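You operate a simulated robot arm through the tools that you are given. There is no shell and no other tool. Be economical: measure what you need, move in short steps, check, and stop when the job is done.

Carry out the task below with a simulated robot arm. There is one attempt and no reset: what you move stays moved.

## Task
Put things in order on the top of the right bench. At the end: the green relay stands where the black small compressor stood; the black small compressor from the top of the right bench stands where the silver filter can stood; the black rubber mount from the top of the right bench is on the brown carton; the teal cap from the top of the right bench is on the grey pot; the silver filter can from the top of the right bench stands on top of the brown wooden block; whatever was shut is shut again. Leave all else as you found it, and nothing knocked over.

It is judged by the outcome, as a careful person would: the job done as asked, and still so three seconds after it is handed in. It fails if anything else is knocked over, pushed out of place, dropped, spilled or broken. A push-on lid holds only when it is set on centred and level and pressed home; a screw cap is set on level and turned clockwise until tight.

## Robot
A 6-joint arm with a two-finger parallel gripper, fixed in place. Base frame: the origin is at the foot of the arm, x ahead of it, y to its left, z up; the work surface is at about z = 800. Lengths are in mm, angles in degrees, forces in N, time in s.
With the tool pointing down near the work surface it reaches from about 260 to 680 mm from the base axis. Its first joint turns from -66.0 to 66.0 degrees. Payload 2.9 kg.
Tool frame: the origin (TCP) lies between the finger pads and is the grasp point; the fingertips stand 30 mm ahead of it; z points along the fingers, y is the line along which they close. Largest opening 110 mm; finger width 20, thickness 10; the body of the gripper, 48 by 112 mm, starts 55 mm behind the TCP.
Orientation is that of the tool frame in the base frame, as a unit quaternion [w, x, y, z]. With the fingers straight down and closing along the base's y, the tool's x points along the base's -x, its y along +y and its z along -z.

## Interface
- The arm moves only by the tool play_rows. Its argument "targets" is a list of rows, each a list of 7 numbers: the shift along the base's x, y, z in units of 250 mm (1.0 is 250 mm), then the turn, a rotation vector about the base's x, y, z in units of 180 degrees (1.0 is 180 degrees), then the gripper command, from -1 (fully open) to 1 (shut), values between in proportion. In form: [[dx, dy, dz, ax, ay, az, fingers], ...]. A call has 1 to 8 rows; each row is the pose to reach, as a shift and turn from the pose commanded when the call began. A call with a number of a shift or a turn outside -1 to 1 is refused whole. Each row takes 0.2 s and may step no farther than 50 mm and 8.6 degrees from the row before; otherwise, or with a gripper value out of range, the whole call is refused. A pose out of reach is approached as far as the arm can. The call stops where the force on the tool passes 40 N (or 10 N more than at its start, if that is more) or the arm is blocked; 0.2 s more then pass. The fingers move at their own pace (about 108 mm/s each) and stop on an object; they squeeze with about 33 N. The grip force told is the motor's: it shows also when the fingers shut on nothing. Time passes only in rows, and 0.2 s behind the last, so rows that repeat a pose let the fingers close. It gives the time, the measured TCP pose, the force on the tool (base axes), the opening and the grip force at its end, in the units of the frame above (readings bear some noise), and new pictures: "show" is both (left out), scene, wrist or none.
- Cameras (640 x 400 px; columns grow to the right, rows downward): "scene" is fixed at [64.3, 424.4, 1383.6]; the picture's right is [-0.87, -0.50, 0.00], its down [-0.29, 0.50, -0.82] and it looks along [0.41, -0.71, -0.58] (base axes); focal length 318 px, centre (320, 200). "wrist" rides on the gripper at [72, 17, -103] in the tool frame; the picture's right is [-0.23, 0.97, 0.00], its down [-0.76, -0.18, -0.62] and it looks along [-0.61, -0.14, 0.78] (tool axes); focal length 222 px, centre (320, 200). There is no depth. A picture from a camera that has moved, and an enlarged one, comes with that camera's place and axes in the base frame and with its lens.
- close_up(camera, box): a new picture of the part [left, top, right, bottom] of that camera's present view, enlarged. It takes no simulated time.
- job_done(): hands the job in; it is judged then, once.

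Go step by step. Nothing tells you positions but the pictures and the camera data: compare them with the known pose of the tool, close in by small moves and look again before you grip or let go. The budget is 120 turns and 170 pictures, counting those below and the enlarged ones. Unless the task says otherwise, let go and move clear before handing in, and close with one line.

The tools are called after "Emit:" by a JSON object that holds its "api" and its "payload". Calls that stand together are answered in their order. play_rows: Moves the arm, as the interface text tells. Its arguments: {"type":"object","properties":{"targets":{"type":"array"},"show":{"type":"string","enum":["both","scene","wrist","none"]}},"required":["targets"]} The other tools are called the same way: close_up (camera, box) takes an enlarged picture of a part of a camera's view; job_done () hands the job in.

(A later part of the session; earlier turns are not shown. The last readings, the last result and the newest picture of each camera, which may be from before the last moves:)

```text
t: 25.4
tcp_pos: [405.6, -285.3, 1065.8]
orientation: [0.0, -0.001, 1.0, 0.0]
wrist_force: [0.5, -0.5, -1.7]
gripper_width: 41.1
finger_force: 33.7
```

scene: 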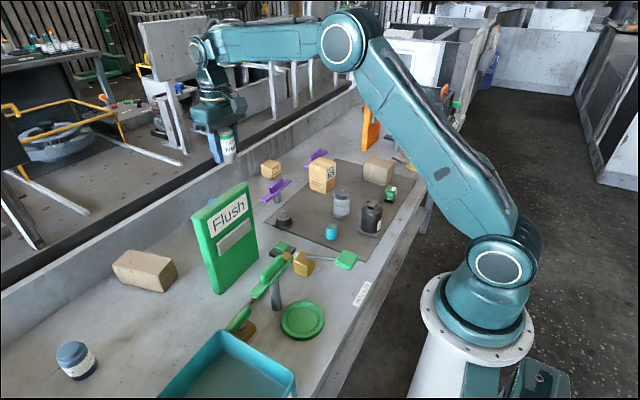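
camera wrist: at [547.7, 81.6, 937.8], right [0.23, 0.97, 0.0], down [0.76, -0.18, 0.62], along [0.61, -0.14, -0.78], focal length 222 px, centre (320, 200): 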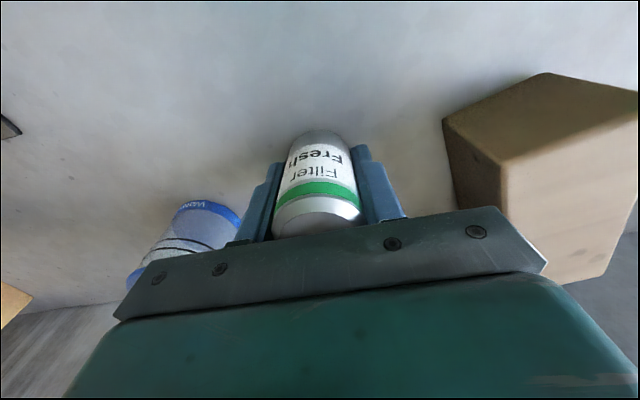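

Emit:
{"api": "play_rows", "payload": {"targets": [[-0.03, -0.16, 0, 0, 0, 0, 0.5], [-0.06, -0.33, 0, 0, 0, 0, 0.5], [-0.1, -0.5, -0.04, 0, 0, 0, 0.5], [-0.13, -0.65, -0.12, 0, 0, 0, 0.5], [-0.15, -0.78, -0.24, 0, 0, 0, 0.5], [-0.154, -0.86, -0.36, 0, 0, 0, 0.5]], "show": "both"}}

Emit:
{"api": "close_up", "payload": {"camera": "scene", "box": [325, 110, 425, 190]}}

```text
t: 26.8
tcp_pos: [368.1, -499.5, 975.5]
orientation: [0.0, 0.001, 1.0, 0.0]
wrist_force: [0.0, 0.0, -0.8]
gripper_width: 41.2
finger_force: 33.4
camera wrist: at [293.6, -483.6, 1078.3], right [0.23, 0.97, 0.0], down [0.76, -0.18, 0.62], along [0.61, -0.14, -0.78], focal length 222 px, centre (320, 200)
```

scene: 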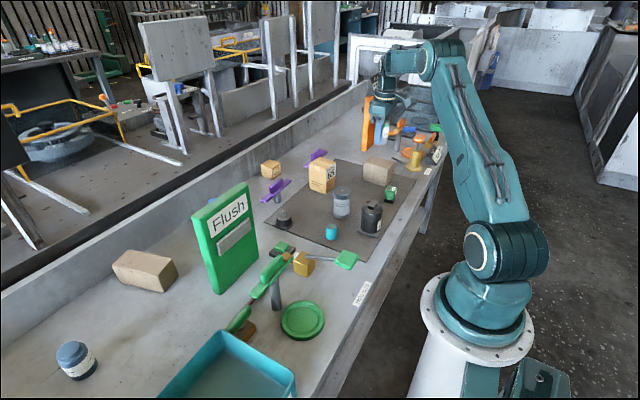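
wrist: 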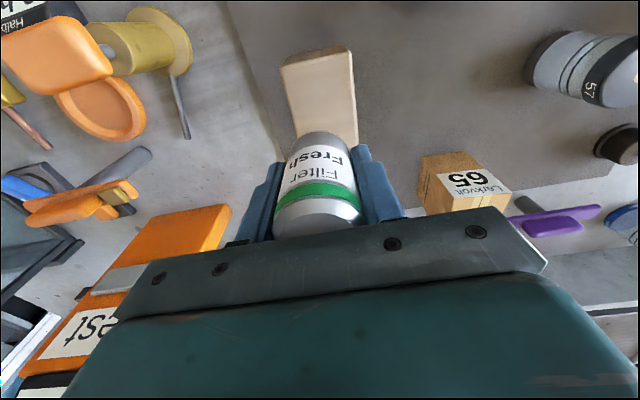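

```text
5.00 times, centred on (375, 150) of scene
camera zoom: at [64.3, 424.3, 1383.6], right [-0.87, -0.5, 0.0], down [-0.29, 0.5, -0.82], along [0.41, -0.71, -0.58], focal length 1591 px, centre (45, 450)
```

zoom: 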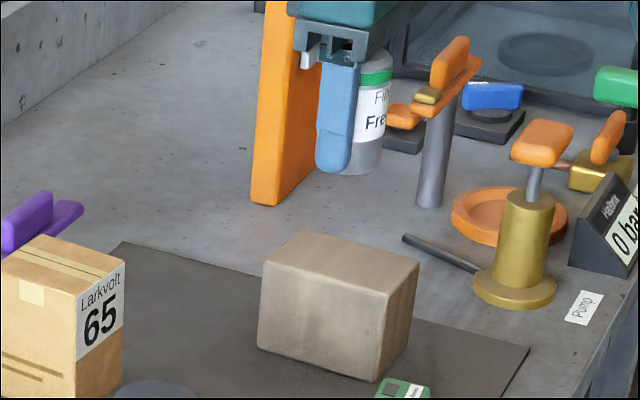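

Emit:
{"api": "close_up", "payload": {"camera": "wrist", "box": [260, 30, 380, 150]}}

```text
3.33 times, centred on (320, 90) of wrist
camera zoom: at [293.6, -483.6, 1078.3], right [0.23, 0.97, 0.0], down [0.76, -0.18, 0.62], along [0.61, -0.14, -0.78], focal length 740 px, centre (320, 567)
```

zoom: 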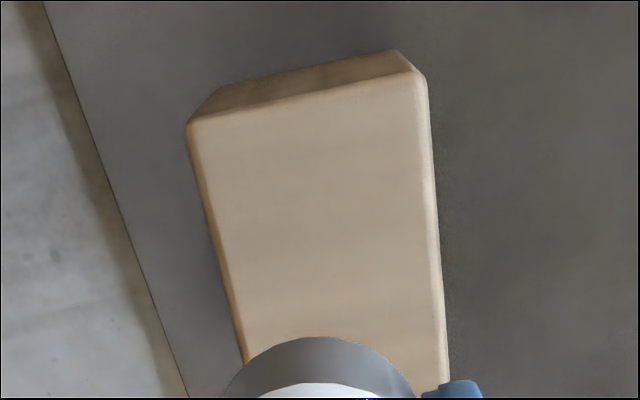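

Block top centre is about (364, −496), z ≈ 866. Lowering in small steps to feel for contact.

Emit:
{"api": "play_rows", "payload": {"targets": [[-0.016, 0.014, -0.1, 0, 0, 0, 0.5], [-0.016, 0.014, -0.2, 0, 0, 0, 0.5], [-0.016, 0.014, -0.26, 0, 0, 0, 0.5], [-0.016, 0.014, -0.272, 0, 0, 0, 0.5]], "show": "both"}}

Emit:
{"api": "close_up", "payload": {"camera": "scene", "box": [340, 120, 410, 190]}}

```text
t: 27.8
tcp_pos: [362.5, -495.8, 907.8]
orientation: [0.0, 0.0, 1.0, 0.0]
wrist_force: [-0.7, 2.7, 7.7]
gripper_width: 41.2
finger_force: 33.1
camera wrist: at [289.2, -479.7, 1011.7], right [0.23, 0.97, 0.0], down [0.76, -0.18, 0.62], along [0.61, -0.14, -0.78], focal length 222 px, centre (320, 200)
```

scene: 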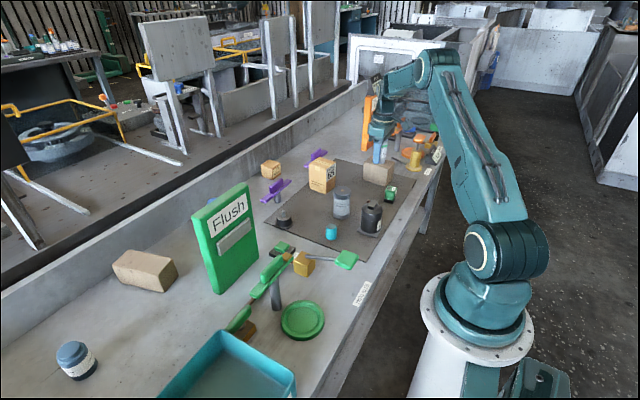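
wrist: 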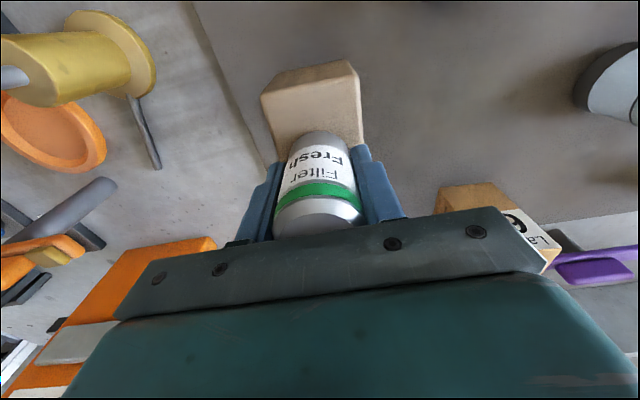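

```text
5.71 times, centred on (375, 155) of scene
camera zoom: at [64.2, 424.5, 1383.5], right [-0.87, -0.5, 0.0], down [-0.29, 0.5, -0.82], along [0.41, -0.71, -0.58], focal length 1818 px, centre (6, 457)
```

zoom: 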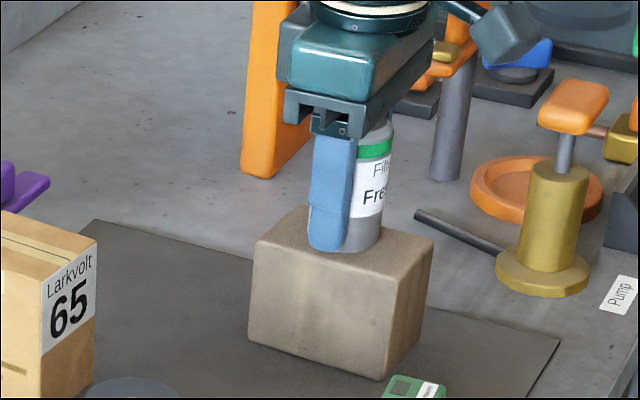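

Contact is felt (≈8 N) with the can on the block. Releasing and retreating upward.

Emit:
{"api": "play_rows", "payload": {"targets": [[0, 0, -0.004, 0, 0, 0, 0.5], [0, 0, -0.004, 0, 0, 0, -0.2], [0, 0, -0.004, 0, 0, 0, -0.3], [0, 0, 0.1, 0, 0, 0, -0.3], [0, 0, 0.26, 0, 0, 0, -0.3], [0, 0, 0.44, 0, 0, 0, -0.3]], "show": "both"}}

Emit:
{"api": "close_up", "payload": {"camera": "scene", "box": [340, 120, 410, 190]}}

```text
t: 29.2
tcp_pos: [362.2, -497.1, 1017.1]
orientation: [0.0, -0.001, 1.0, 0.0]
wrist_force: [-0.3, 0.0, -0.3]
gripper_width: 71.7
finger_force: 0.0
camera wrist: at [288.6, -480.6, 1120.7], right [0.23, 0.97, 0.0], down [0.76, -0.18, 0.62], along [0.61, -0.14, -0.78], focal length 222 px, centre (320, 200)
```

scene: 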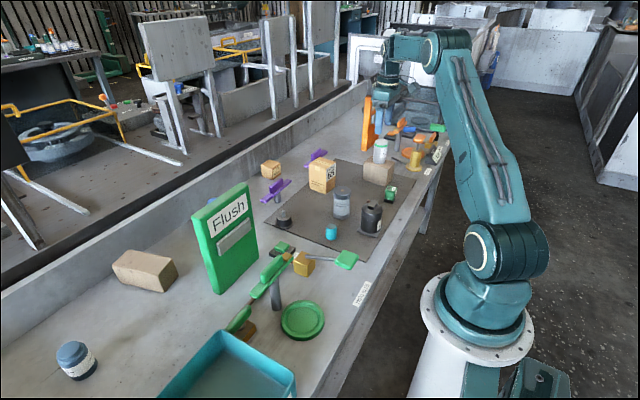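
wrist: 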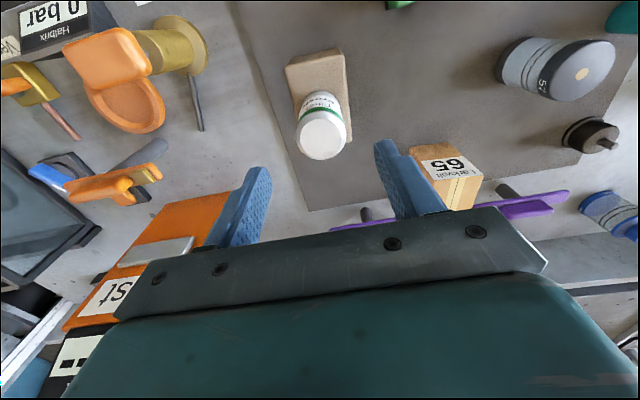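

```text
5.71 times, centred on (375, 155) of scene
camera zoom: at [64.3, 424.4, 1383.6], right [-0.87, -0.5, 0.0], down [-0.29, 0.5, -0.82], along [0.41, -0.71, -0.58], focal length 1818 px, centre (6, 457)
```

zoom: 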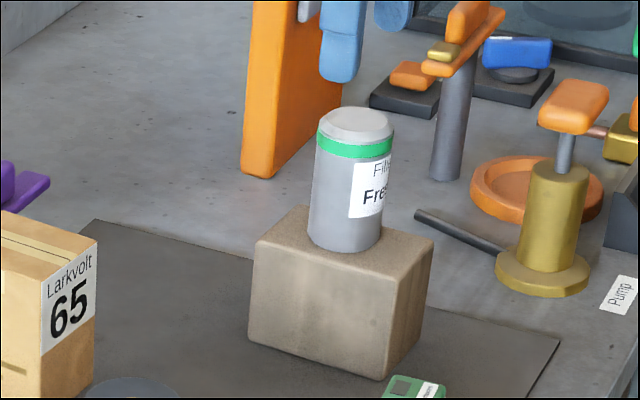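

The can stands well on the block. Next is the compressor near (279, −228); moving above it.

Emit:
{"api": "play_rows", "payload": {"targets": [[-0.04, 0.14, 0.06, 0, 0, 0, -1], [-0.09, 0.28, 0.1, 0, 0, 0, -1], [-0.14, 0.43, 0.1, 0, 0, 0, -1], [-0.19, 0.58, 0.1, 0, 0, 0, -1], [-0.24, 0.73, 0.1, 0, 0, 0, -1], [-0.29, 0.88, 0.06, 0, 0, 0, -1], [-0.33, 0.99, 0.0, 0, 0, 0, -1]], "show": "wrist"}}

Emit:
{"api": "close_up", "payload": {"camera": "wrist", "box": [240, 0, 400, 170]}}

Emit:
{"api": "close_up", "payload": {"camera": "scene", "box": [345, 190, 400, 245]}}

```text
t: 30.8
tcp_pos: [281.2, -248.7, 1016.6]
orientation: [0.0, 0.0, 1.0, -0.001]
wrist_force: [0.6, 0.4, -0.3]
gripper_width: 110.0
finger_force: 0.1
camera wrist: at [206.9, -232.2, 1119.6], right [0.23, 0.97, 0.0], down [0.76, -0.18, 0.62], along [0.61, -0.14, -0.78], focal length 222 px, centre (320, 200)
```

wrist: 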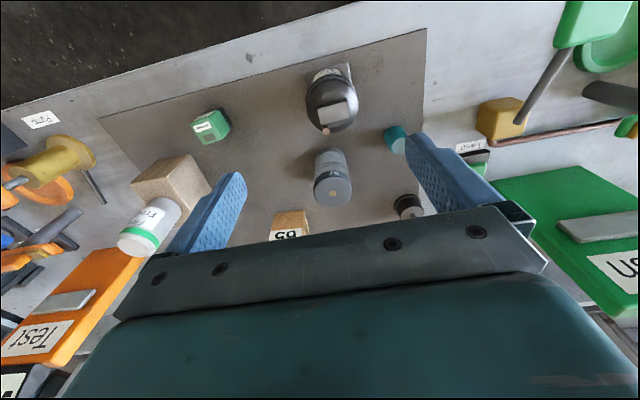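

```text
2.35 times, centred on (320, 85) of wrist
camera zoom: at [206.9, -232.2, 1119.6], right [0.23, 0.97, 0.0], down [0.76, -0.18, 0.62], along [0.61, -0.14, -0.78], focal length 523 px, centre (320, 471)
```

zoom: 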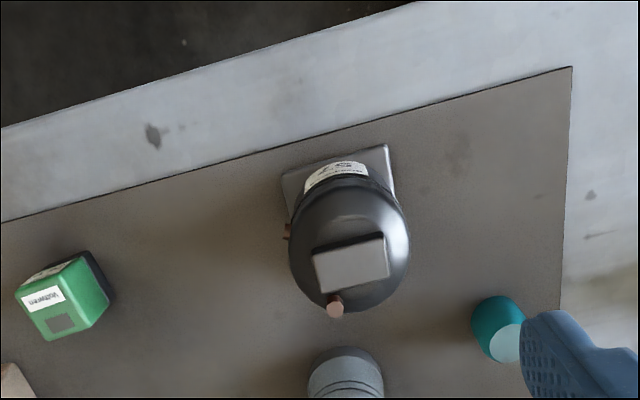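

```text
7.27 times, centred on (372, 218) of scene
camera zoom: at [64.3, 424.4, 1383.6], right [-0.87, -0.5, 0.0], down [-0.29, 0.5, -0.82], along [0.41, -0.71, -0.58], focal length 2314 px, centre (-62, 73)
```

zoom: 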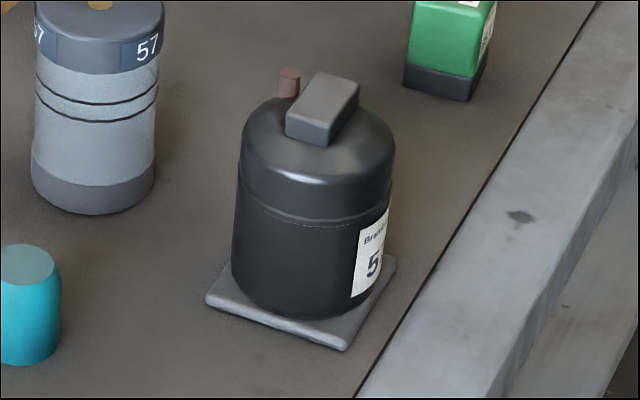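

The base plate spans about y −263..−206, centre ≈ (281, −235). A small copper stub shows on the −y side; I'll look closer at it before choosing the grip.

Emit:
{"api": "play_rows", "payload": {"targets": [[-0.04, 0.0, 0.0, 0, 0, 0, -1], [-0.08, -0.12, -0.1, 0, 0, 0, -1]], "show": "wrist"}}

Emit:
{"api": "close_up", "payload": {"camera": "wrist", "box": [270, 50, 430, 170]}}

```text
t: 31.4
tcp_pos: [259.7, -279.5, 990.8]
orientation: [0.0, 0.0, 1.0, 0.0]
wrist_force: [0.9, -0.5, 0.2]
gripper_width: 110.0
finger_force: 0.1
camera wrist: at [186.5, -262.2, 1094.5], right [0.23, 0.97, 0.0], down [0.76, -0.18, 0.62], along [0.61, -0.14, -0.78], focal length 222 px, centre (320, 200)
```

wrist: 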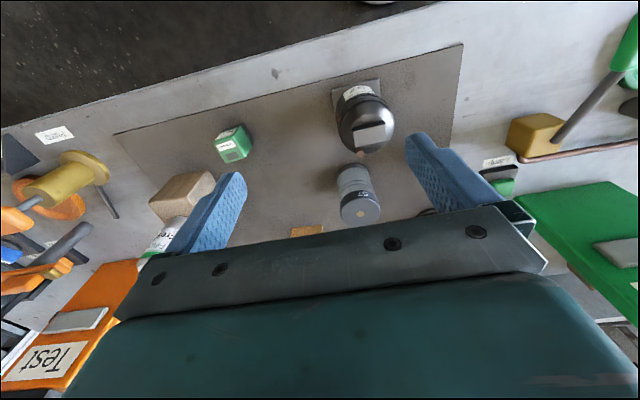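

```text
3.33 times, centred on (350, 110) of wrist
camera zoom: at [186.5, -262.2, 1094.5], right [0.23, 0.97, 0.0], down [0.76, -0.18, 0.62], along [0.61, -0.14, -0.78], focal length 740 px, centre (220, 500)
```

zoom: 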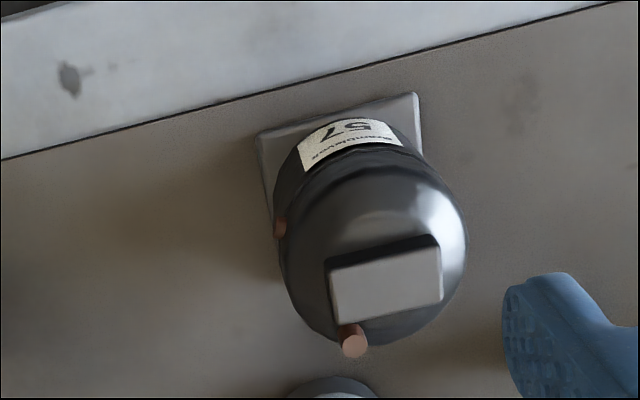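

The stub sits on the −y side, so I'll grip along x instead: yaw the tool −90° above the compressor.

Emit:
{"api": "play_rows", "payload": {"targets": [[0.02, 0.04, 0.08, 0, 0, -0.046, -1], [0.04, 0.08, 0.1, 0, 0, -0.092, -1], [0.06, 0.12, 0.1, 0, 0, -0.138, -1], [0.085, 0.178, 0.1, 0, 0, -0.184, -1], [0.085, 0.178, 0.1, 0, 0, -0.23, -1], [0.085, 0.178, 0.1, 0, 0, -0.276, -1], [0.085, 0.178, 0.1, 0, 0, -0.322, -1], [0.085, 0.178, 0.1, 0, 0, -0.368, -1]], "show": "none"}}

Emit:
{"api": "play_rows", "payload": {"targets": [[0, 0, 0, 0, 0, -0.046, -1], [0, 0, 0, 0, 0, -0.092, -1], [0, 0, 0, 0, 0, -0.132, -1]], "show": "both"}}

```text
t: 33.2
tcp_pos: [281.9, -233.7, 1017.7]
orientation: [-0.001, 0.548, 0.837, 0.0]
wrist_force: [0.1, -0.9, 0.5]
gripper_width: 110.0
finger_force: 0.1
```

```text
t: 34.0
tcp_pos: [281.1, -234.3, 1017.3]
orientation: [0.0, 0.709, 0.706, 0.0]
wrist_force: [-0.5, -0.2, -0.3]
gripper_width: 110.0
finger_force: 0.0
camera wrist: at [297.4, -162.4, 1120.9], right [0.97, -0.23, 0.0], down [-0.18, -0.76, 0.62], along [-0.14, -0.61, -0.78], focal length 222 px, centre (320, 200)
```

scene: 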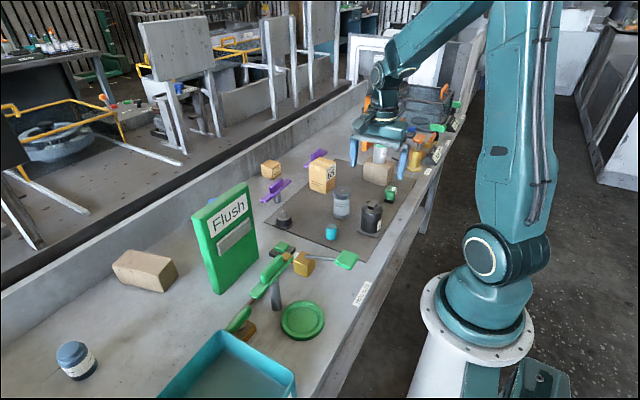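
wrist: 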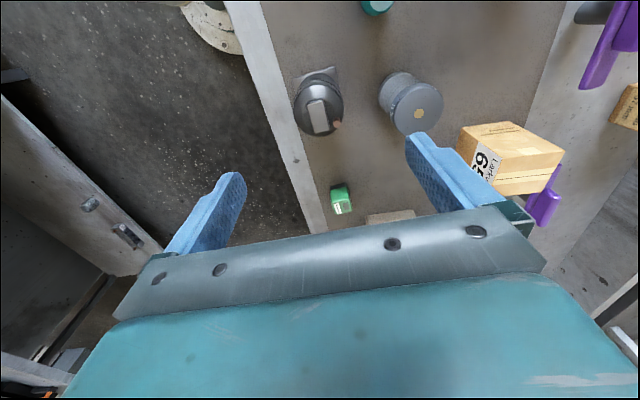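

Emit:
{"api": "close_up", "payload": {"camera": "wrist", "box": [260, 50, 460, 170]}}

```text
3.20 times, centred on (360, 110) of wrist
camera zoom: at [297.4, -162.4, 1120.9], right [0.97, -0.23, 0.0], down [-0.18, -0.76, 0.62], along [-0.14, -0.61, -0.78], focal length 711 px, centre (192, 488)
```

zoom: 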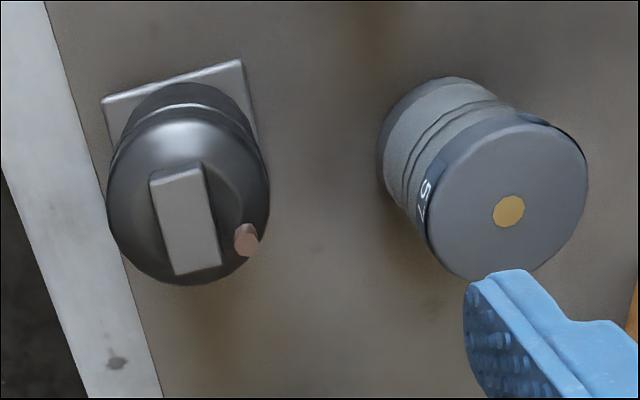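

Compressor centre ≈ (280, −236), pot edge is at x ≈ 357. Descending with a 90 mm opening and gripping at z ≈ 855.

Emit:
{"api": "play_rows", "payload": {"targets": [[-0.004, -0.006, -0.1, 0, 0, 0, -0.64], [-0.004, -0.006, -0.26, 0, 0, 0, -0.64], [-0.004, -0.006, -0.42, 0, 0, 0, -0.64]], "show": "both"}}

```text
t: 34.8
tcp_pos: [280.2, -235.3, 911.3]
orientation: [0.0, 0.707, 0.707, 0.0]
wrist_force: [0.2, 0.5, -0.6]
gripper_width: 90.4
finger_force: 0.0
camera wrist: at [295.9, -163.9, 1014.9], right [0.97, -0.23, 0.0], down [-0.18, -0.76, 0.62], along [-0.14, -0.61, -0.78], focal length 222 px, centre (320, 200)
```

scene: 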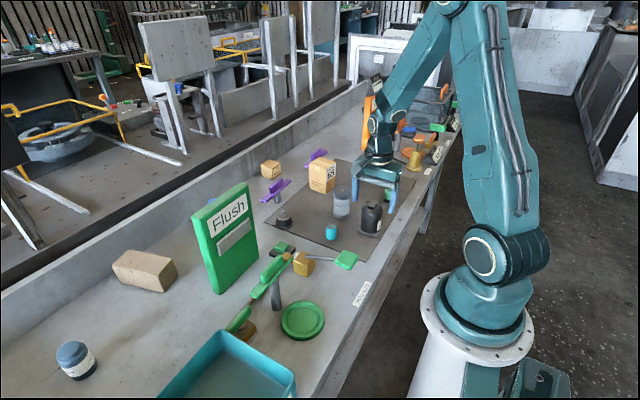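
wrist: 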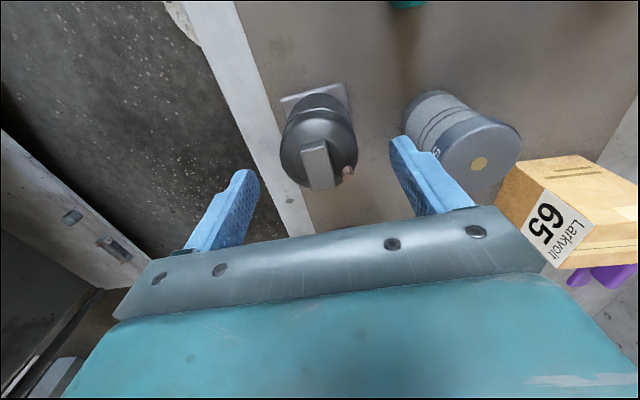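

Emit:
{"api": "play_rows", "payload": {"targets": [[0, 0, -0.1, 0, 0, 0, -0.64], [0, 0, -0.18, 0, 0, 0, -0.64], [0, 0, -0.22, 0, 0, 0, -0.64], [0, 0, -0.22, 0, 0, 0, 0.2], [0, 0, -0.22, 0, 0, 0, 0.2], [0, 0, -0.22, 0, 0, 0, 0.2]], "show": "both"}}

```text
t: 36.2
tcp_pos: [280.6, -235.8, 856.6]
orientation: [0.0, 0.708, 0.707, 0.0]
wrist_force: [-6.0, -0.8, 0.8]
gripper_width: 55.1
finger_force: 33.0
camera wrist: at [295.9, -163.8, 960.3], right [0.97, -0.23, 0.0], down [-0.18, -0.76, 0.62], along [-0.14, -0.61, -0.78], focal length 222 px, centre (320, 200)
```

scene: 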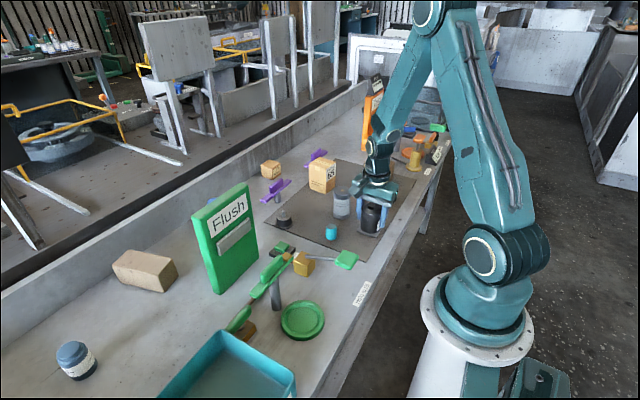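
wrist: 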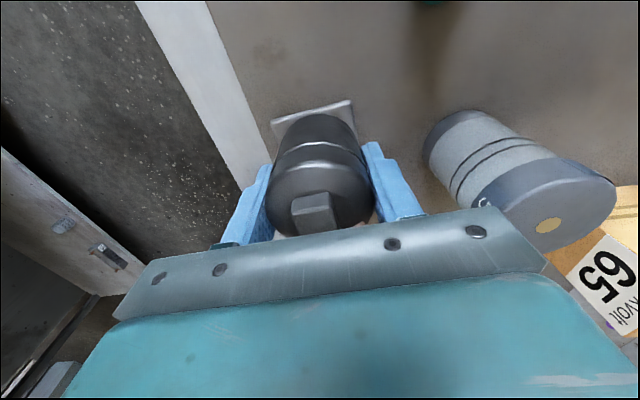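

Gripped at 55 mm. Lifting and carrying it toward the filter can's former place.

Emit:
{"api": "play_rows", "payload": {"targets": [[0, 0, 0.08, 0, 0, 0, 0.2], [0, 0, 0.22, 0, 0, 0, 0.2], [0, 0, 0.38, 0, 0, 0, 0.2], [0, 0, 0.54, 0, 0, 0, 0.2], [0, 0, 0.7, 0, 0, 0, 0.2], [0, 0, 0.86, 0, 0, 0, 0.2], [0.08, 0.08, 0.94, 0, 0, 0, 0.2], [0.2, 0.18, 0.96, 0, 0, 0, 0.2]], "show": "both"}}

```text
t: 38.0
tcp_pos: [329.6, -190.4, 1098.5]
orientation: [0.001, 0.707, 0.707, 0.0]
wrist_force: [0.2, 0.6, -5.3]
gripper_width: 54.5
finger_force: 33.2
camera wrist: at [346.6, -118.0, 1201.6], right [0.97, -0.23, 0.0], down [-0.18, -0.76, 0.62], along [-0.14, -0.61, -0.78], focal length 222 px, centre (320, 200)
```

scene: 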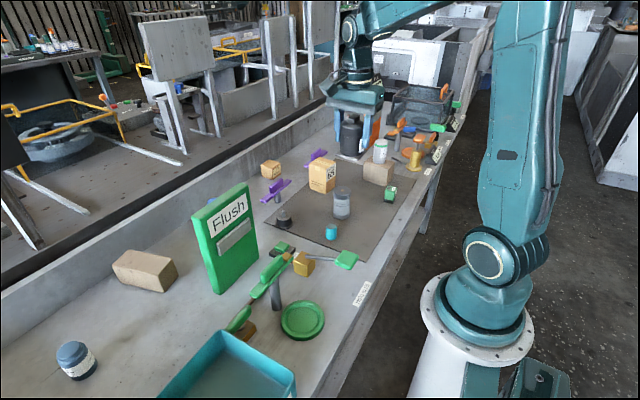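
wrist: 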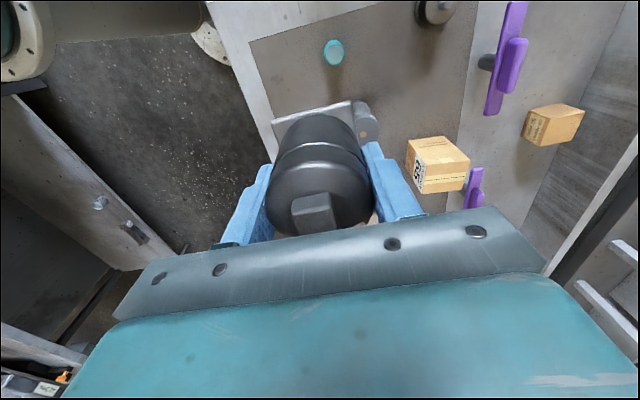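

Emit:
{"api": "play_rows", "payload": {"targets": [[0.14, 0.13, 0, 0, 0, 0, 0.2], [0.28, 0.26, 0, 0, 0, 0, 0.2], [0.42, 0.38, 0, 0, 0, 0, 0.2], [0.56, 0.5, 0, 0, 0, 0, 0.2], [0.7, 0.62, 0, 0, 0, 0, 0.2], [0.84, 0.74, 0, 0, 0, 0, 0.2], [0.96, 0.86, 0, 0, 0, 0, 0.2]], "show": "none"}}

Emit:
{"api": "play_rows", "payload": {"targets": [[0.1, 0.08, 0, 0, 0, 0, 0.2], [0.208, 0.159, 0, 0, 0, 0, 0.2], [0.208, 0.159, -0.12, 0, 0, 0, 0.2], [0.208, 0.159, -0.28, 0, 0, 0, 0.2]], "show": "both"}}

```text
t: 39.6
tcp_pos: [571.0, 24.4, 1097.1]
orientation: [-0.001, 0.707, 0.707, -0.001]
wrist_force: [-1.0, -0.5, -5.4]
gripper_width: 54.6
finger_force: 32.5
```

```text
t: 40.6
tcp_pos: [622.0, 63.2, 1028.1]
orientation: [0.0, 0.707, 0.707, 0.001]
wrist_force: [0.6, -0.5, -5.2]
gripper_width: 54.5
finger_force: 32.8
camera wrist: at [638.0, 135.8, 1130.1], right [0.97, -0.23, 0.0], down [-0.18, -0.76, 0.62], along [-0.14, -0.61, -0.78], focal length 222 px, centre (320, 200)
```

scene: 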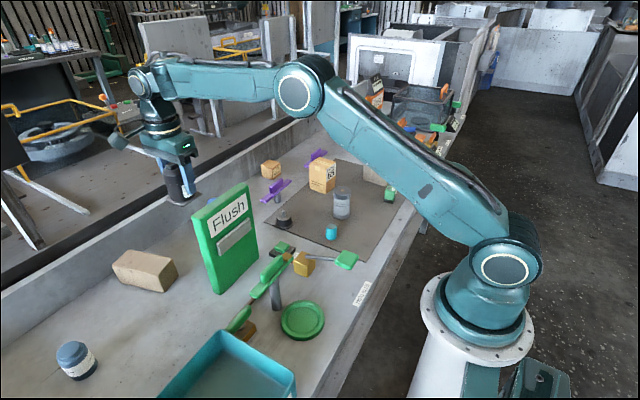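
wrist: 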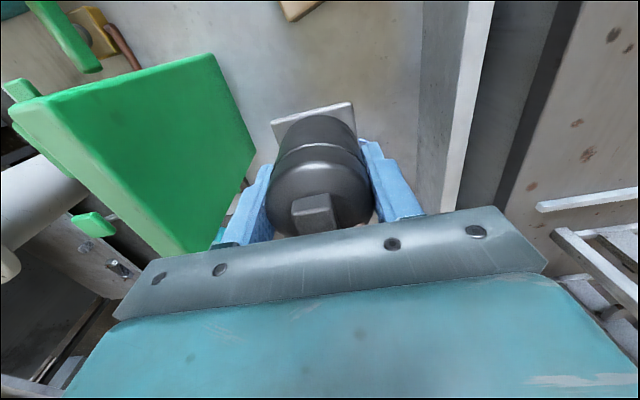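

Aligned at (622, 63) and clear of the panel. Lowering to just above the bench, then by small steps until contact.

Emit:
{"api": "play_rows", "payload": {"targets": [[-0.002, 0.003, -0.16, 0, 0, 0, 0.2], [-0.002, 0.003, -0.32, 0, 0, 0, 0.2], [-0.002, 0.003, -0.48, 0, 0, 0, 0.2], [-0.002, 0.003, -0.6, 0, 0, 0, 0.2], [-0.002, 0.003, -0.66, 0, 0, 0, 0.2], [-0.002, 0.003, -0.676, 0, 0, 0, 0.2]], "show": "wrist"}}

```text
t: 42.0
tcp_pos: [622.9, 64.3, 858.7]
orientation: [0.0, 0.707, 0.707, 0.0]
wrist_force: [-0.2, -0.6, -5.6]
gripper_width: 54.7
finger_force: 32.9
camera wrist: at [638.0, 136.9, 961.3], right [0.97, -0.23, 0.0], down [-0.18, -0.76, 0.62], along [-0.14, -0.61, -0.78], focal length 222 px, centre (320, 200)
```

wrist: 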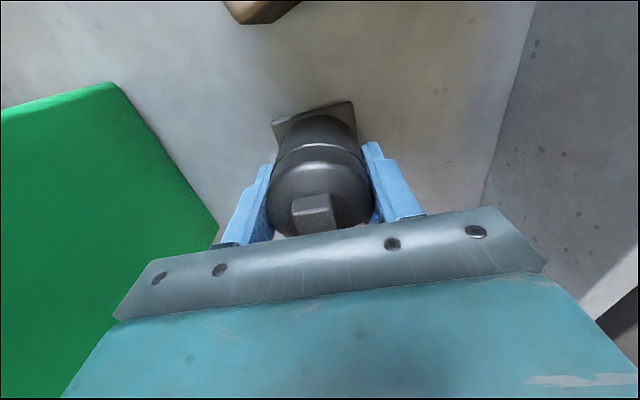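

Emit:
{"api": "play_rows", "payload": {"targets": [[-0.003, 0, -0.006, 0, 0, 0, 0.2], [-0.003, 0, -0.012, 0, 0, 0, 0.2]], "show": "none"}}

```text
t: 42.6
tcp_pos: [622.5, 64.9, 855.8]
orientation: [0.0, 0.707, 0.707, 0.001]
wrist_force: [0.4, 0.0, -4.5]
gripper_width: 54.6
finger_force: 32.8
```

Emit:
{"api": "play_rows", "payload": {"targets": [[0, 0, -0.004, 0, 0, 0, 0.2], [0, 0, -0.008, 0, 0, 0, 0.2]], "show": "none"}}

```text
t: 43.2
tcp_pos: [621.4, 63.4, 853.8]
orientation: [0.0, 0.707, 0.707, 0.0]
wrist_force: [0.6, -1.1, -5.6]
gripper_width: 54.6
finger_force: 33.2
```

Emit:
{"api": "play_rows", "payload": {"targets": [[0, 0, -0.004, 0, 0, 0, 0.2], [0, 0, -0.008, 0, 0, 0, 0.2]], "show": "none"}}

```text
t: 43.8
tcp_pos: [622.0, 64.0, 854.3]
orientation: [0.0, 0.707, 0.708, 0.0]
wrist_force: [-5.4, 0.0, 10.5]
gripper_width: 54.5
finger_force: 33.3
```

Contact made. Opening and rising clear.

Emit:
{"api": "play_rows", "payload": {"targets": [[0, 0, 0, 0, 0, 0, -0.45], [0, 0, 0, 0, 0, 0, -0.45], [0, 0, 0.1, 0, 0, 0, -0.45], [0, 0, 0.28, 0, 0, 0, -0.45], [0, 0, 0.46, 0, 0, 0, -0.45], [0, 0, 0.64, 0, 0, 0, -0.45], [0, 0, 0.82, 0, 0, 0, -0.45], [0, 0, 0.96, 0, 0, 0, -0.45]], "show": "both"}}

```text
t: 45.6
tcp_pos: [620.0, 64.0, 1090.9]
orientation: [0.0, 0.707, 0.707, 0.001]
wrist_force: [-0.2, 0.6, 0.0]
gripper_width: 79.8
finger_force: 0.0
camera wrist: at [636.3, 136.4, 1194.6], right [0.97, -0.23, 0.0], down [-0.18, -0.76, 0.62], along [-0.14, -0.61, -0.78], focal length 222 px, centre (320, 200)
```

scene: 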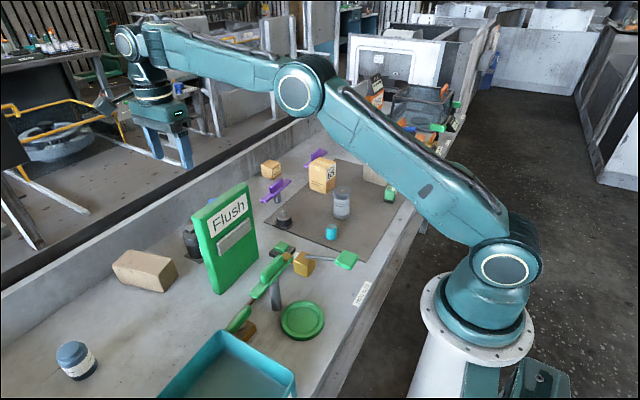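
wrist: 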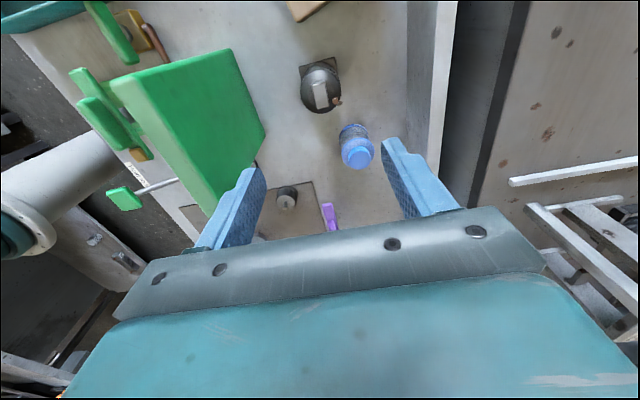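

The compressor stands in the can's former place. Next, the relay near (285, −397).

Emit:
{"api": "play_rows", "payload": {"targets": [[-0.1, -0.13, 0, 0, 0, 0, -0.45], [-0.2, -0.26, 0, 0, 0, 0, -0.45], [-0.3, -0.39, 0, 0, 0, 0, -0.45], [-0.4, -0.52, 0, 0, 0, 0, -0.45], [-0.5, -0.65, 0, 0, 0, 0, -0.45], [-0.6, -0.78, 0, 0, 0, 0, -0.45], [-0.7, -0.91, 0, 0, 0, 0, -0.45]], "show": "none"}}

Emit:
{"api": "play_rows", "payload": {"targets": [[-0.09, -0.13, -0.06, 0, 0, 0, -0.45], [-0.18, -0.26, -0.12, 0, 0, 0, -0.45], [-0.27, -0.39, -0.18, 0, 0, 0, -0.45], [-0.36, -0.52, -0.24, 0, 0, 0, -0.45], [-0.45, -0.65, -0.3, 0, 0, 0, -0.45], [-0.54, -0.78, -0.36, 0, 0, 0, -0.45], [-0.63, -0.88, -0.4, 0, 0, 0, -0.45]], "show": "wrist"}}

Emit:
{"api": "close_up", "payload": {"camera": "wrist", "box": [260, 60, 420, 180]}}

```text
t: 47.2
tcp_pos: [445.7, -164.8, 1091.9]
orientation: [0.0, 0.707, 0.707, 0.0]
wrist_force: [-0.1, 0.6, -0.1]
gripper_width: 79.8
finger_force: 0.1
```

```text
t: 48.8
tcp_pos: [286.3, -382.3, 990.5]
orientation: [0.001, 0.707, 0.708, 0.0]
wrist_force: [0.0, 0.3, -1.1]
gripper_width: 79.7
finger_force: 0.1
camera wrist: at [302.4, -310.7, 1094.2], right [0.97, -0.23, 0.0], down [-0.18, -0.76, 0.62], along [-0.14, -0.61, -0.78], focal length 222 px, centre (320, 200)
```

wrist: 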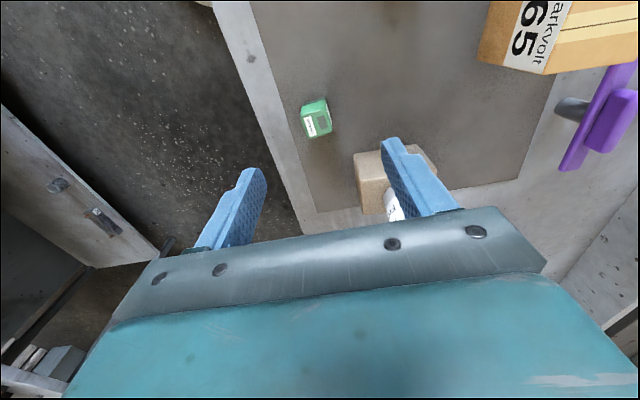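

```text
3.33 times, centred on (340, 120) of wrist
camera zoom: at [302.4, -310.7, 1094.2], right [0.97, -0.23, 0.0], down [-0.18, -0.76, 0.62], along [-0.14, -0.61, -0.78], focal length 740 px, centre (253, 467)
```

zoom: 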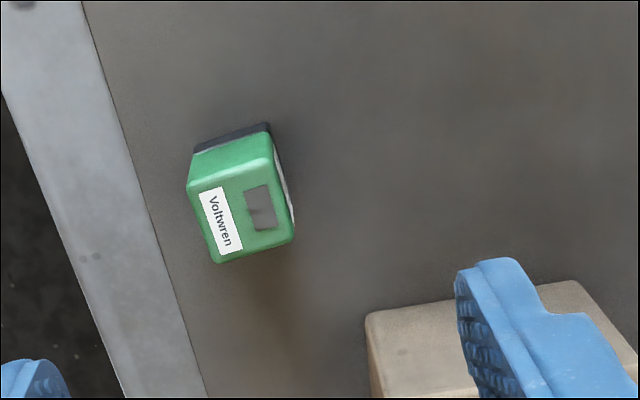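

Relay centre ≈ (279, −398), turned about 4°, top z ≈ 846. Descending and gripping it.

Emit:
{"api": "play_rows", "payload": {"targets": [[-0.029, -0.063, -0.14, 0, 0, 0.02, -0.2], [-0.029, -0.063, -0.3, 0, 0, 0.02, -0.2], [-0.029, -0.063, -0.44, 0, 0, 0.02, -0.2]], "show": "wrist"}}

```text
t: 49.6
tcp_pos: [281.0, -398.2, 881.8]
orientation: [0.0, 0.685, 0.729, 0.0]
wrist_force: [1.4, 0.7, -0.3]
gripper_width: 66.0
finger_force: 0.1
camera wrist: at [292.2, -324.7, 984.4], right [0.99, -0.17, 0.0], down [-0.13, -0.77, 0.62], along [-0.1, -0.61, -0.78], focal length 222 px, centre (320, 200)
```

wrist: 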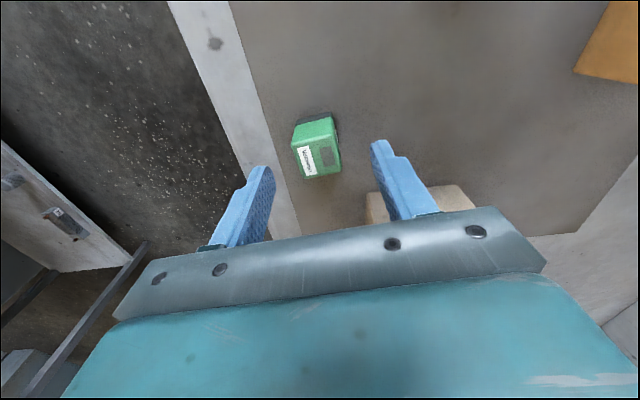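

Emit:
{"api": "play_rows", "payload": {"targets": [[-0.006, 0.004, -0.1, 0, 0, 0, -0.2], [-0.006, 0.004, -0.183, 0, 0, 0, -0.2], [-0.006, 0.004, -0.183, 0, 0, 0, 0.7], [-0.006, 0.004, -0.183, 0, 0, 0, 0.7], [-0.006, 0.004, -0.183, 0, 0, 0, 0.7]], "show": "wrist"}}

```text
t: 50.8
tcp_pos: [282.2, -397.3, 835.5]
orientation: [0.0, 0.684, 0.729, 0.001]
wrist_force: [-0.3, 0.1, 0.5]
gripper_width: 29.4
finger_force: 33.0
camera wrist: at [291.5, -323.9, 939.2], right [0.99, -0.17, 0.0], down [-0.13, -0.77, 0.62], along [-0.1, -0.61, -0.78], focal length 222 px, centre (320, 200)
```

wrist: 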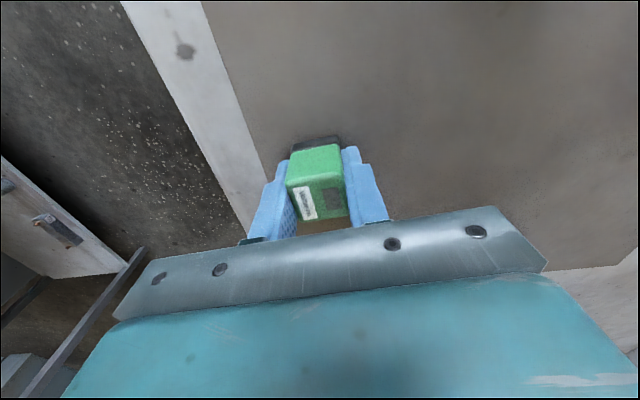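

Gripped. Lifting and moving it to (280.5, −236).

Emit:
{"api": "play_rows", "payload": {"targets": [[0, 0, 0.14, 0, 0, 0, 0.7], [0, 0, 0.3, 0, 0, 0, 0.7], [0, 0.14, 0.34, 0, 0, 0, 0.7], [-0.004, 0.3, 0.34, 0, 0, 0, 0.7], [-0.007, 0.46, 0.34, 0, 0, 0, 0.7], [-0.007, 0.64, 0.34, 0, 0, 0, 0.7], [-0.007, 0.645, 0.2, 0, 0, 0, 0.7], [-0.007, 0.645, 0.04, 0, 0, 0, 0.7]], "show": "both"}}

```text
t: 52.6
tcp_pos: [278.6, -237.6, 845.2]
orientation: [0.0, 0.685, 0.729, -0.001]
wrist_force: [0.1, 0.3, -1.1]
gripper_width: 29.2
finger_force: 33.4
camera wrist: at [289.0, -164.1, 949.2], right [0.99, -0.17, 0.0], down [-0.13, -0.77, 0.62], along [-0.1, -0.61, -0.78], focal length 222 px, centre (320, 200)
```

scene: 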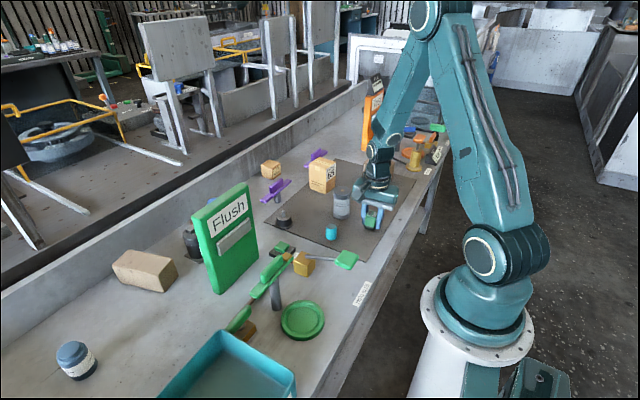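
wrist: 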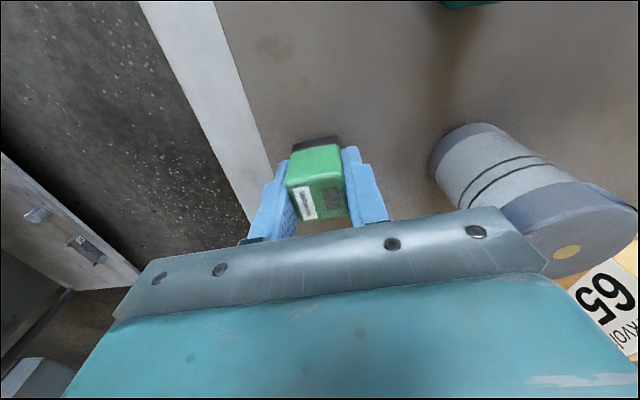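

Emit:
{"api": "play_rows", "payload": {"targets": [[0.004, 0.004, -0.016, 0, 0, 0, 0.7], [0.004, 0.004, -0.03, 0, 0, 0, 0.7], [0.004, 0.004, -0.036, 0, 0, 0, 0.7]], "show": "none"}}

```text
t: 53.4
tcp_pos: [279.6, -235.5, 836.4]
orientation: [0.0, 0.685, 0.729, 0.0]
wrist_force: [-0.9, 0.3, -0.4]
gripper_width: 29.2
finger_force: 33.5
```

Emit:
{"api": "play_rows", "payload": {"targets": [[0, 0, -0.005, 0, 0, 0, 0.7]], "show": "none"}}

```text
t: 53.8
tcp_pos: [279.1, -236.2, 836.0]
orientation: [0.0, 0.684, 0.729, 0.0]
wrist_force: [-0.4, 0.4, 4.2]
gripper_width: 29.5
finger_force: 32.9
```

Contact felt. Releasing and rising.

Emit:
{"api": "play_rows", "payload": {"targets": [[0, 0, 0, 0, 0, 0, 0.0], [0, 0, 0, 0, 0, 0, -0.1], [0, 0, 0.1, 0, 0, 0, -0.1], [0, 0, 0.28, 0, 0, 0, -0.1], [0, 0, 0.46, 0, 0, 0, -0.1], [0, 0, 0.62, 0, 0, 0, -0.1]], "show": "both"}}

Emit:
{"api": "close_up", "payload": {"camera": "scene", "box": [250, 150, 410, 250]}}

```text
t: 55.2
tcp_pos: [279.9, -235.3, 991.2]
orientation: [0.0, 0.685, 0.729, 0.0]
wrist_force: [0.1, -0.3, -0.2]
gripper_width: 60.9
finger_force: 0.1
camera wrist: at [290.2, -162.7, 1093.6], right [0.99, -0.17, 0.0], down [-0.13, -0.77, 0.62], along [-0.1, -0.61, -0.78], focal length 222 px, centre (320, 200)
```

scene: 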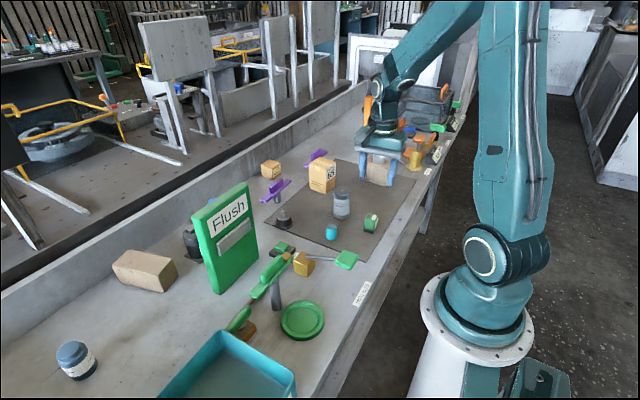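
wrist: 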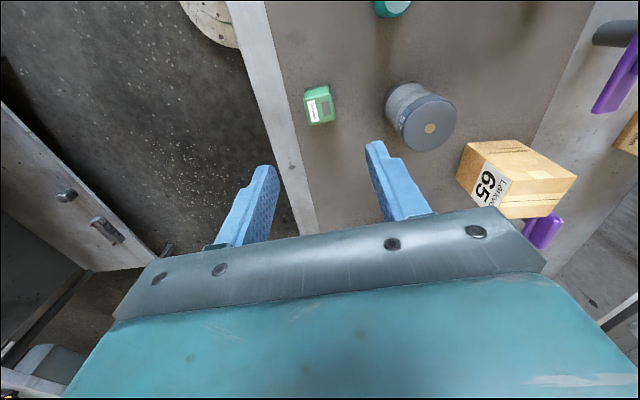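

```text
4.00 times, centred on (330, 200) of scene
camera zoom: at [64.3, 424.4, 1383.6], right [-0.87, -0.5, 0.0], down [-0.29, 0.5, -0.82], along [0.41, -0.71, -0.58], focal length 1273 px, centre (280, 200)
```

zoom: 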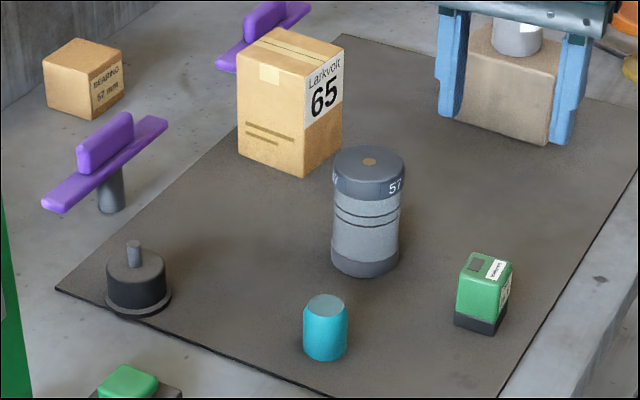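

The relay stands in the compressor's place. Next the teal cap near (360, −148).

Emit:
{"api": "play_rows", "payload": {"targets": [[0.08, 0.09, 0, 0, 0, 0, -0.1], [0.16, 0.18, 0, 0, 0, 0, -0.1], [0.24, 0.27, 0, 0, 0, 0, -0.1], [0.312, 0.36, -0.06, 0, 0, 0, -0.1]], "show": "wrist"}}

Emit:
{"api": "close_up", "payload": {"camera": "wrist", "box": [240, 60, 440, 200]}}

```text
t: 56.2
tcp_pos: [358.6, -145.7, 976.4]
orientation: [0.0, 0.685, 0.729, 0.001]
wrist_force: [0.4, -0.2, 0.0]
gripper_width: 60.4
finger_force: 0.0
camera wrist: at [369.1, -72.7, 1079.1], right [0.99, -0.17, 0.0], down [-0.13, -0.77, 0.62], along [-0.1, -0.61, -0.78], focal length 222 px, centre (320, 200)
```

wrist: 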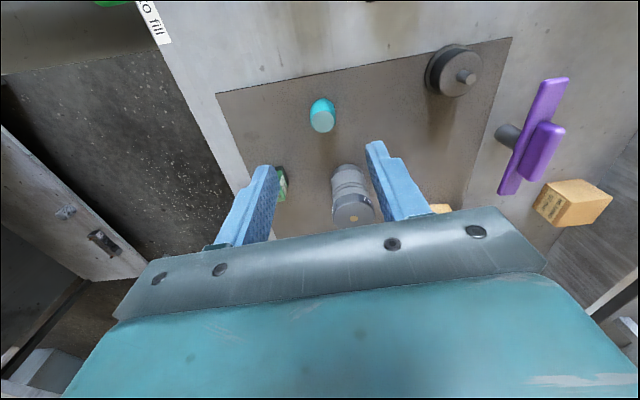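

```text
2.86 times, centred on (340, 130) of wrist
camera zoom: at [369.1, -72.7, 1079.1], right [0.99, -0.17, 0.0], down [-0.13, -0.77, 0.62], along [-0.1, -0.61, -0.78], focal length 635 px, centre (263, 400)
```

zoom: 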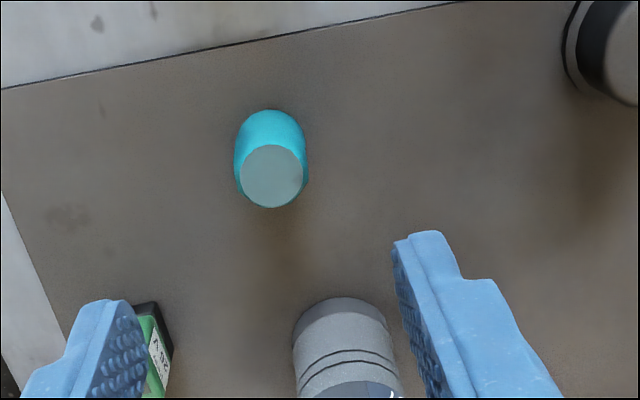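

Cap centre ≈ (359, −155), top z ≈ 840. Descending and gripping.

Emit:
{"api": "play_rows", "payload": {"targets": [[0.002, -0.037, -0.12, 0, 0, 0, -0.1], [0.002, -0.037, -0.28, 0, 0, 0, -0.1], [0.002, -0.037, -0.4, 0, 0, 0, -0.1]], "show": "wrist"}}

```text
t: 57.0
tcp_pos: [358.8, -154.0, 874.7]
orientation: [0.0, 0.685, 0.729, 0.001]
wrist_force: [0.1, -0.4, 0.5]
gripper_width: 60.5
finger_force: 0.0
camera wrist: at [369.2, -81.2, 977.7], right [0.99, -0.17, 0.0], down [-0.13, -0.77, 0.62], along [-0.1, -0.61, -0.78], focal length 222 px, centre (320, 200)
```

wrist: 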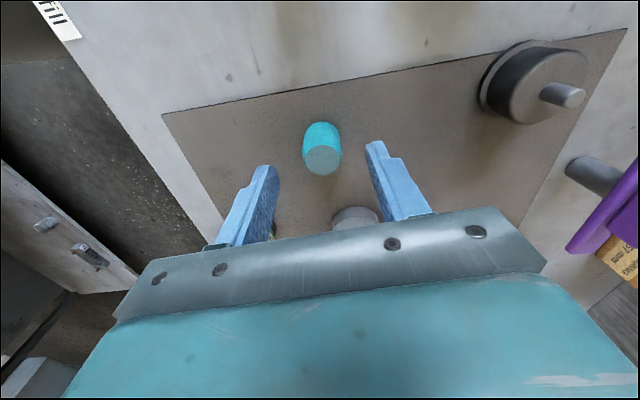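

Emit:
{"api": "play_rows", "payload": {"targets": [[0, 0, -0.08, 0, 0, 0, -0.1], [0, 0, -0.155, 0, 0, 0, -0.1], [0, 0, -0.155, 0, 0, 0, 0.7], [0, 0, -0.155, 0, 0, 0, 0.7], [0, 0, -0.155, 0, 0, 0, 0.7], [0, 0, 0.02, 0, 0, 0, 0.7], [0, 0, 0.2, 0, 0, 0, 0.7], [0, 0, 0.38, 0, 0, 0, 0.7]], "show": "wrist"}}

```text
t: 58.8
tcp_pos: [357.7, -153.5, 970.5]
orientation: [0.0, 0.685, 0.728, 0.0]
wrist_force: [0.1, 0.5, -1.0]
gripper_width: 28.1
finger_force: 33.3
camera wrist: at [369.2, -80.5, 1075.1], right [0.99, -0.17, 0.0], down [-0.13, -0.77, 0.62], along [-0.1, -0.61, -0.78], focal length 222 px, centre (320, 200)
```

wrist: 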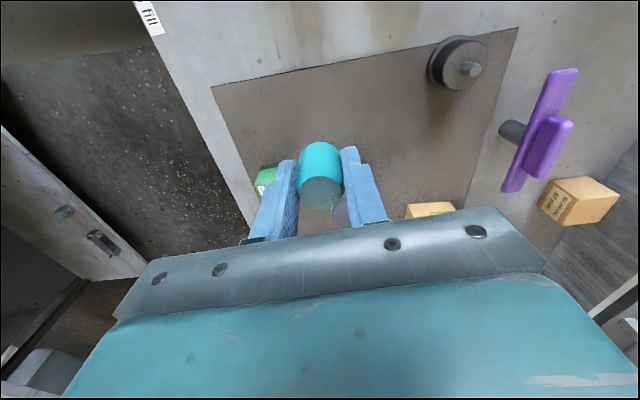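

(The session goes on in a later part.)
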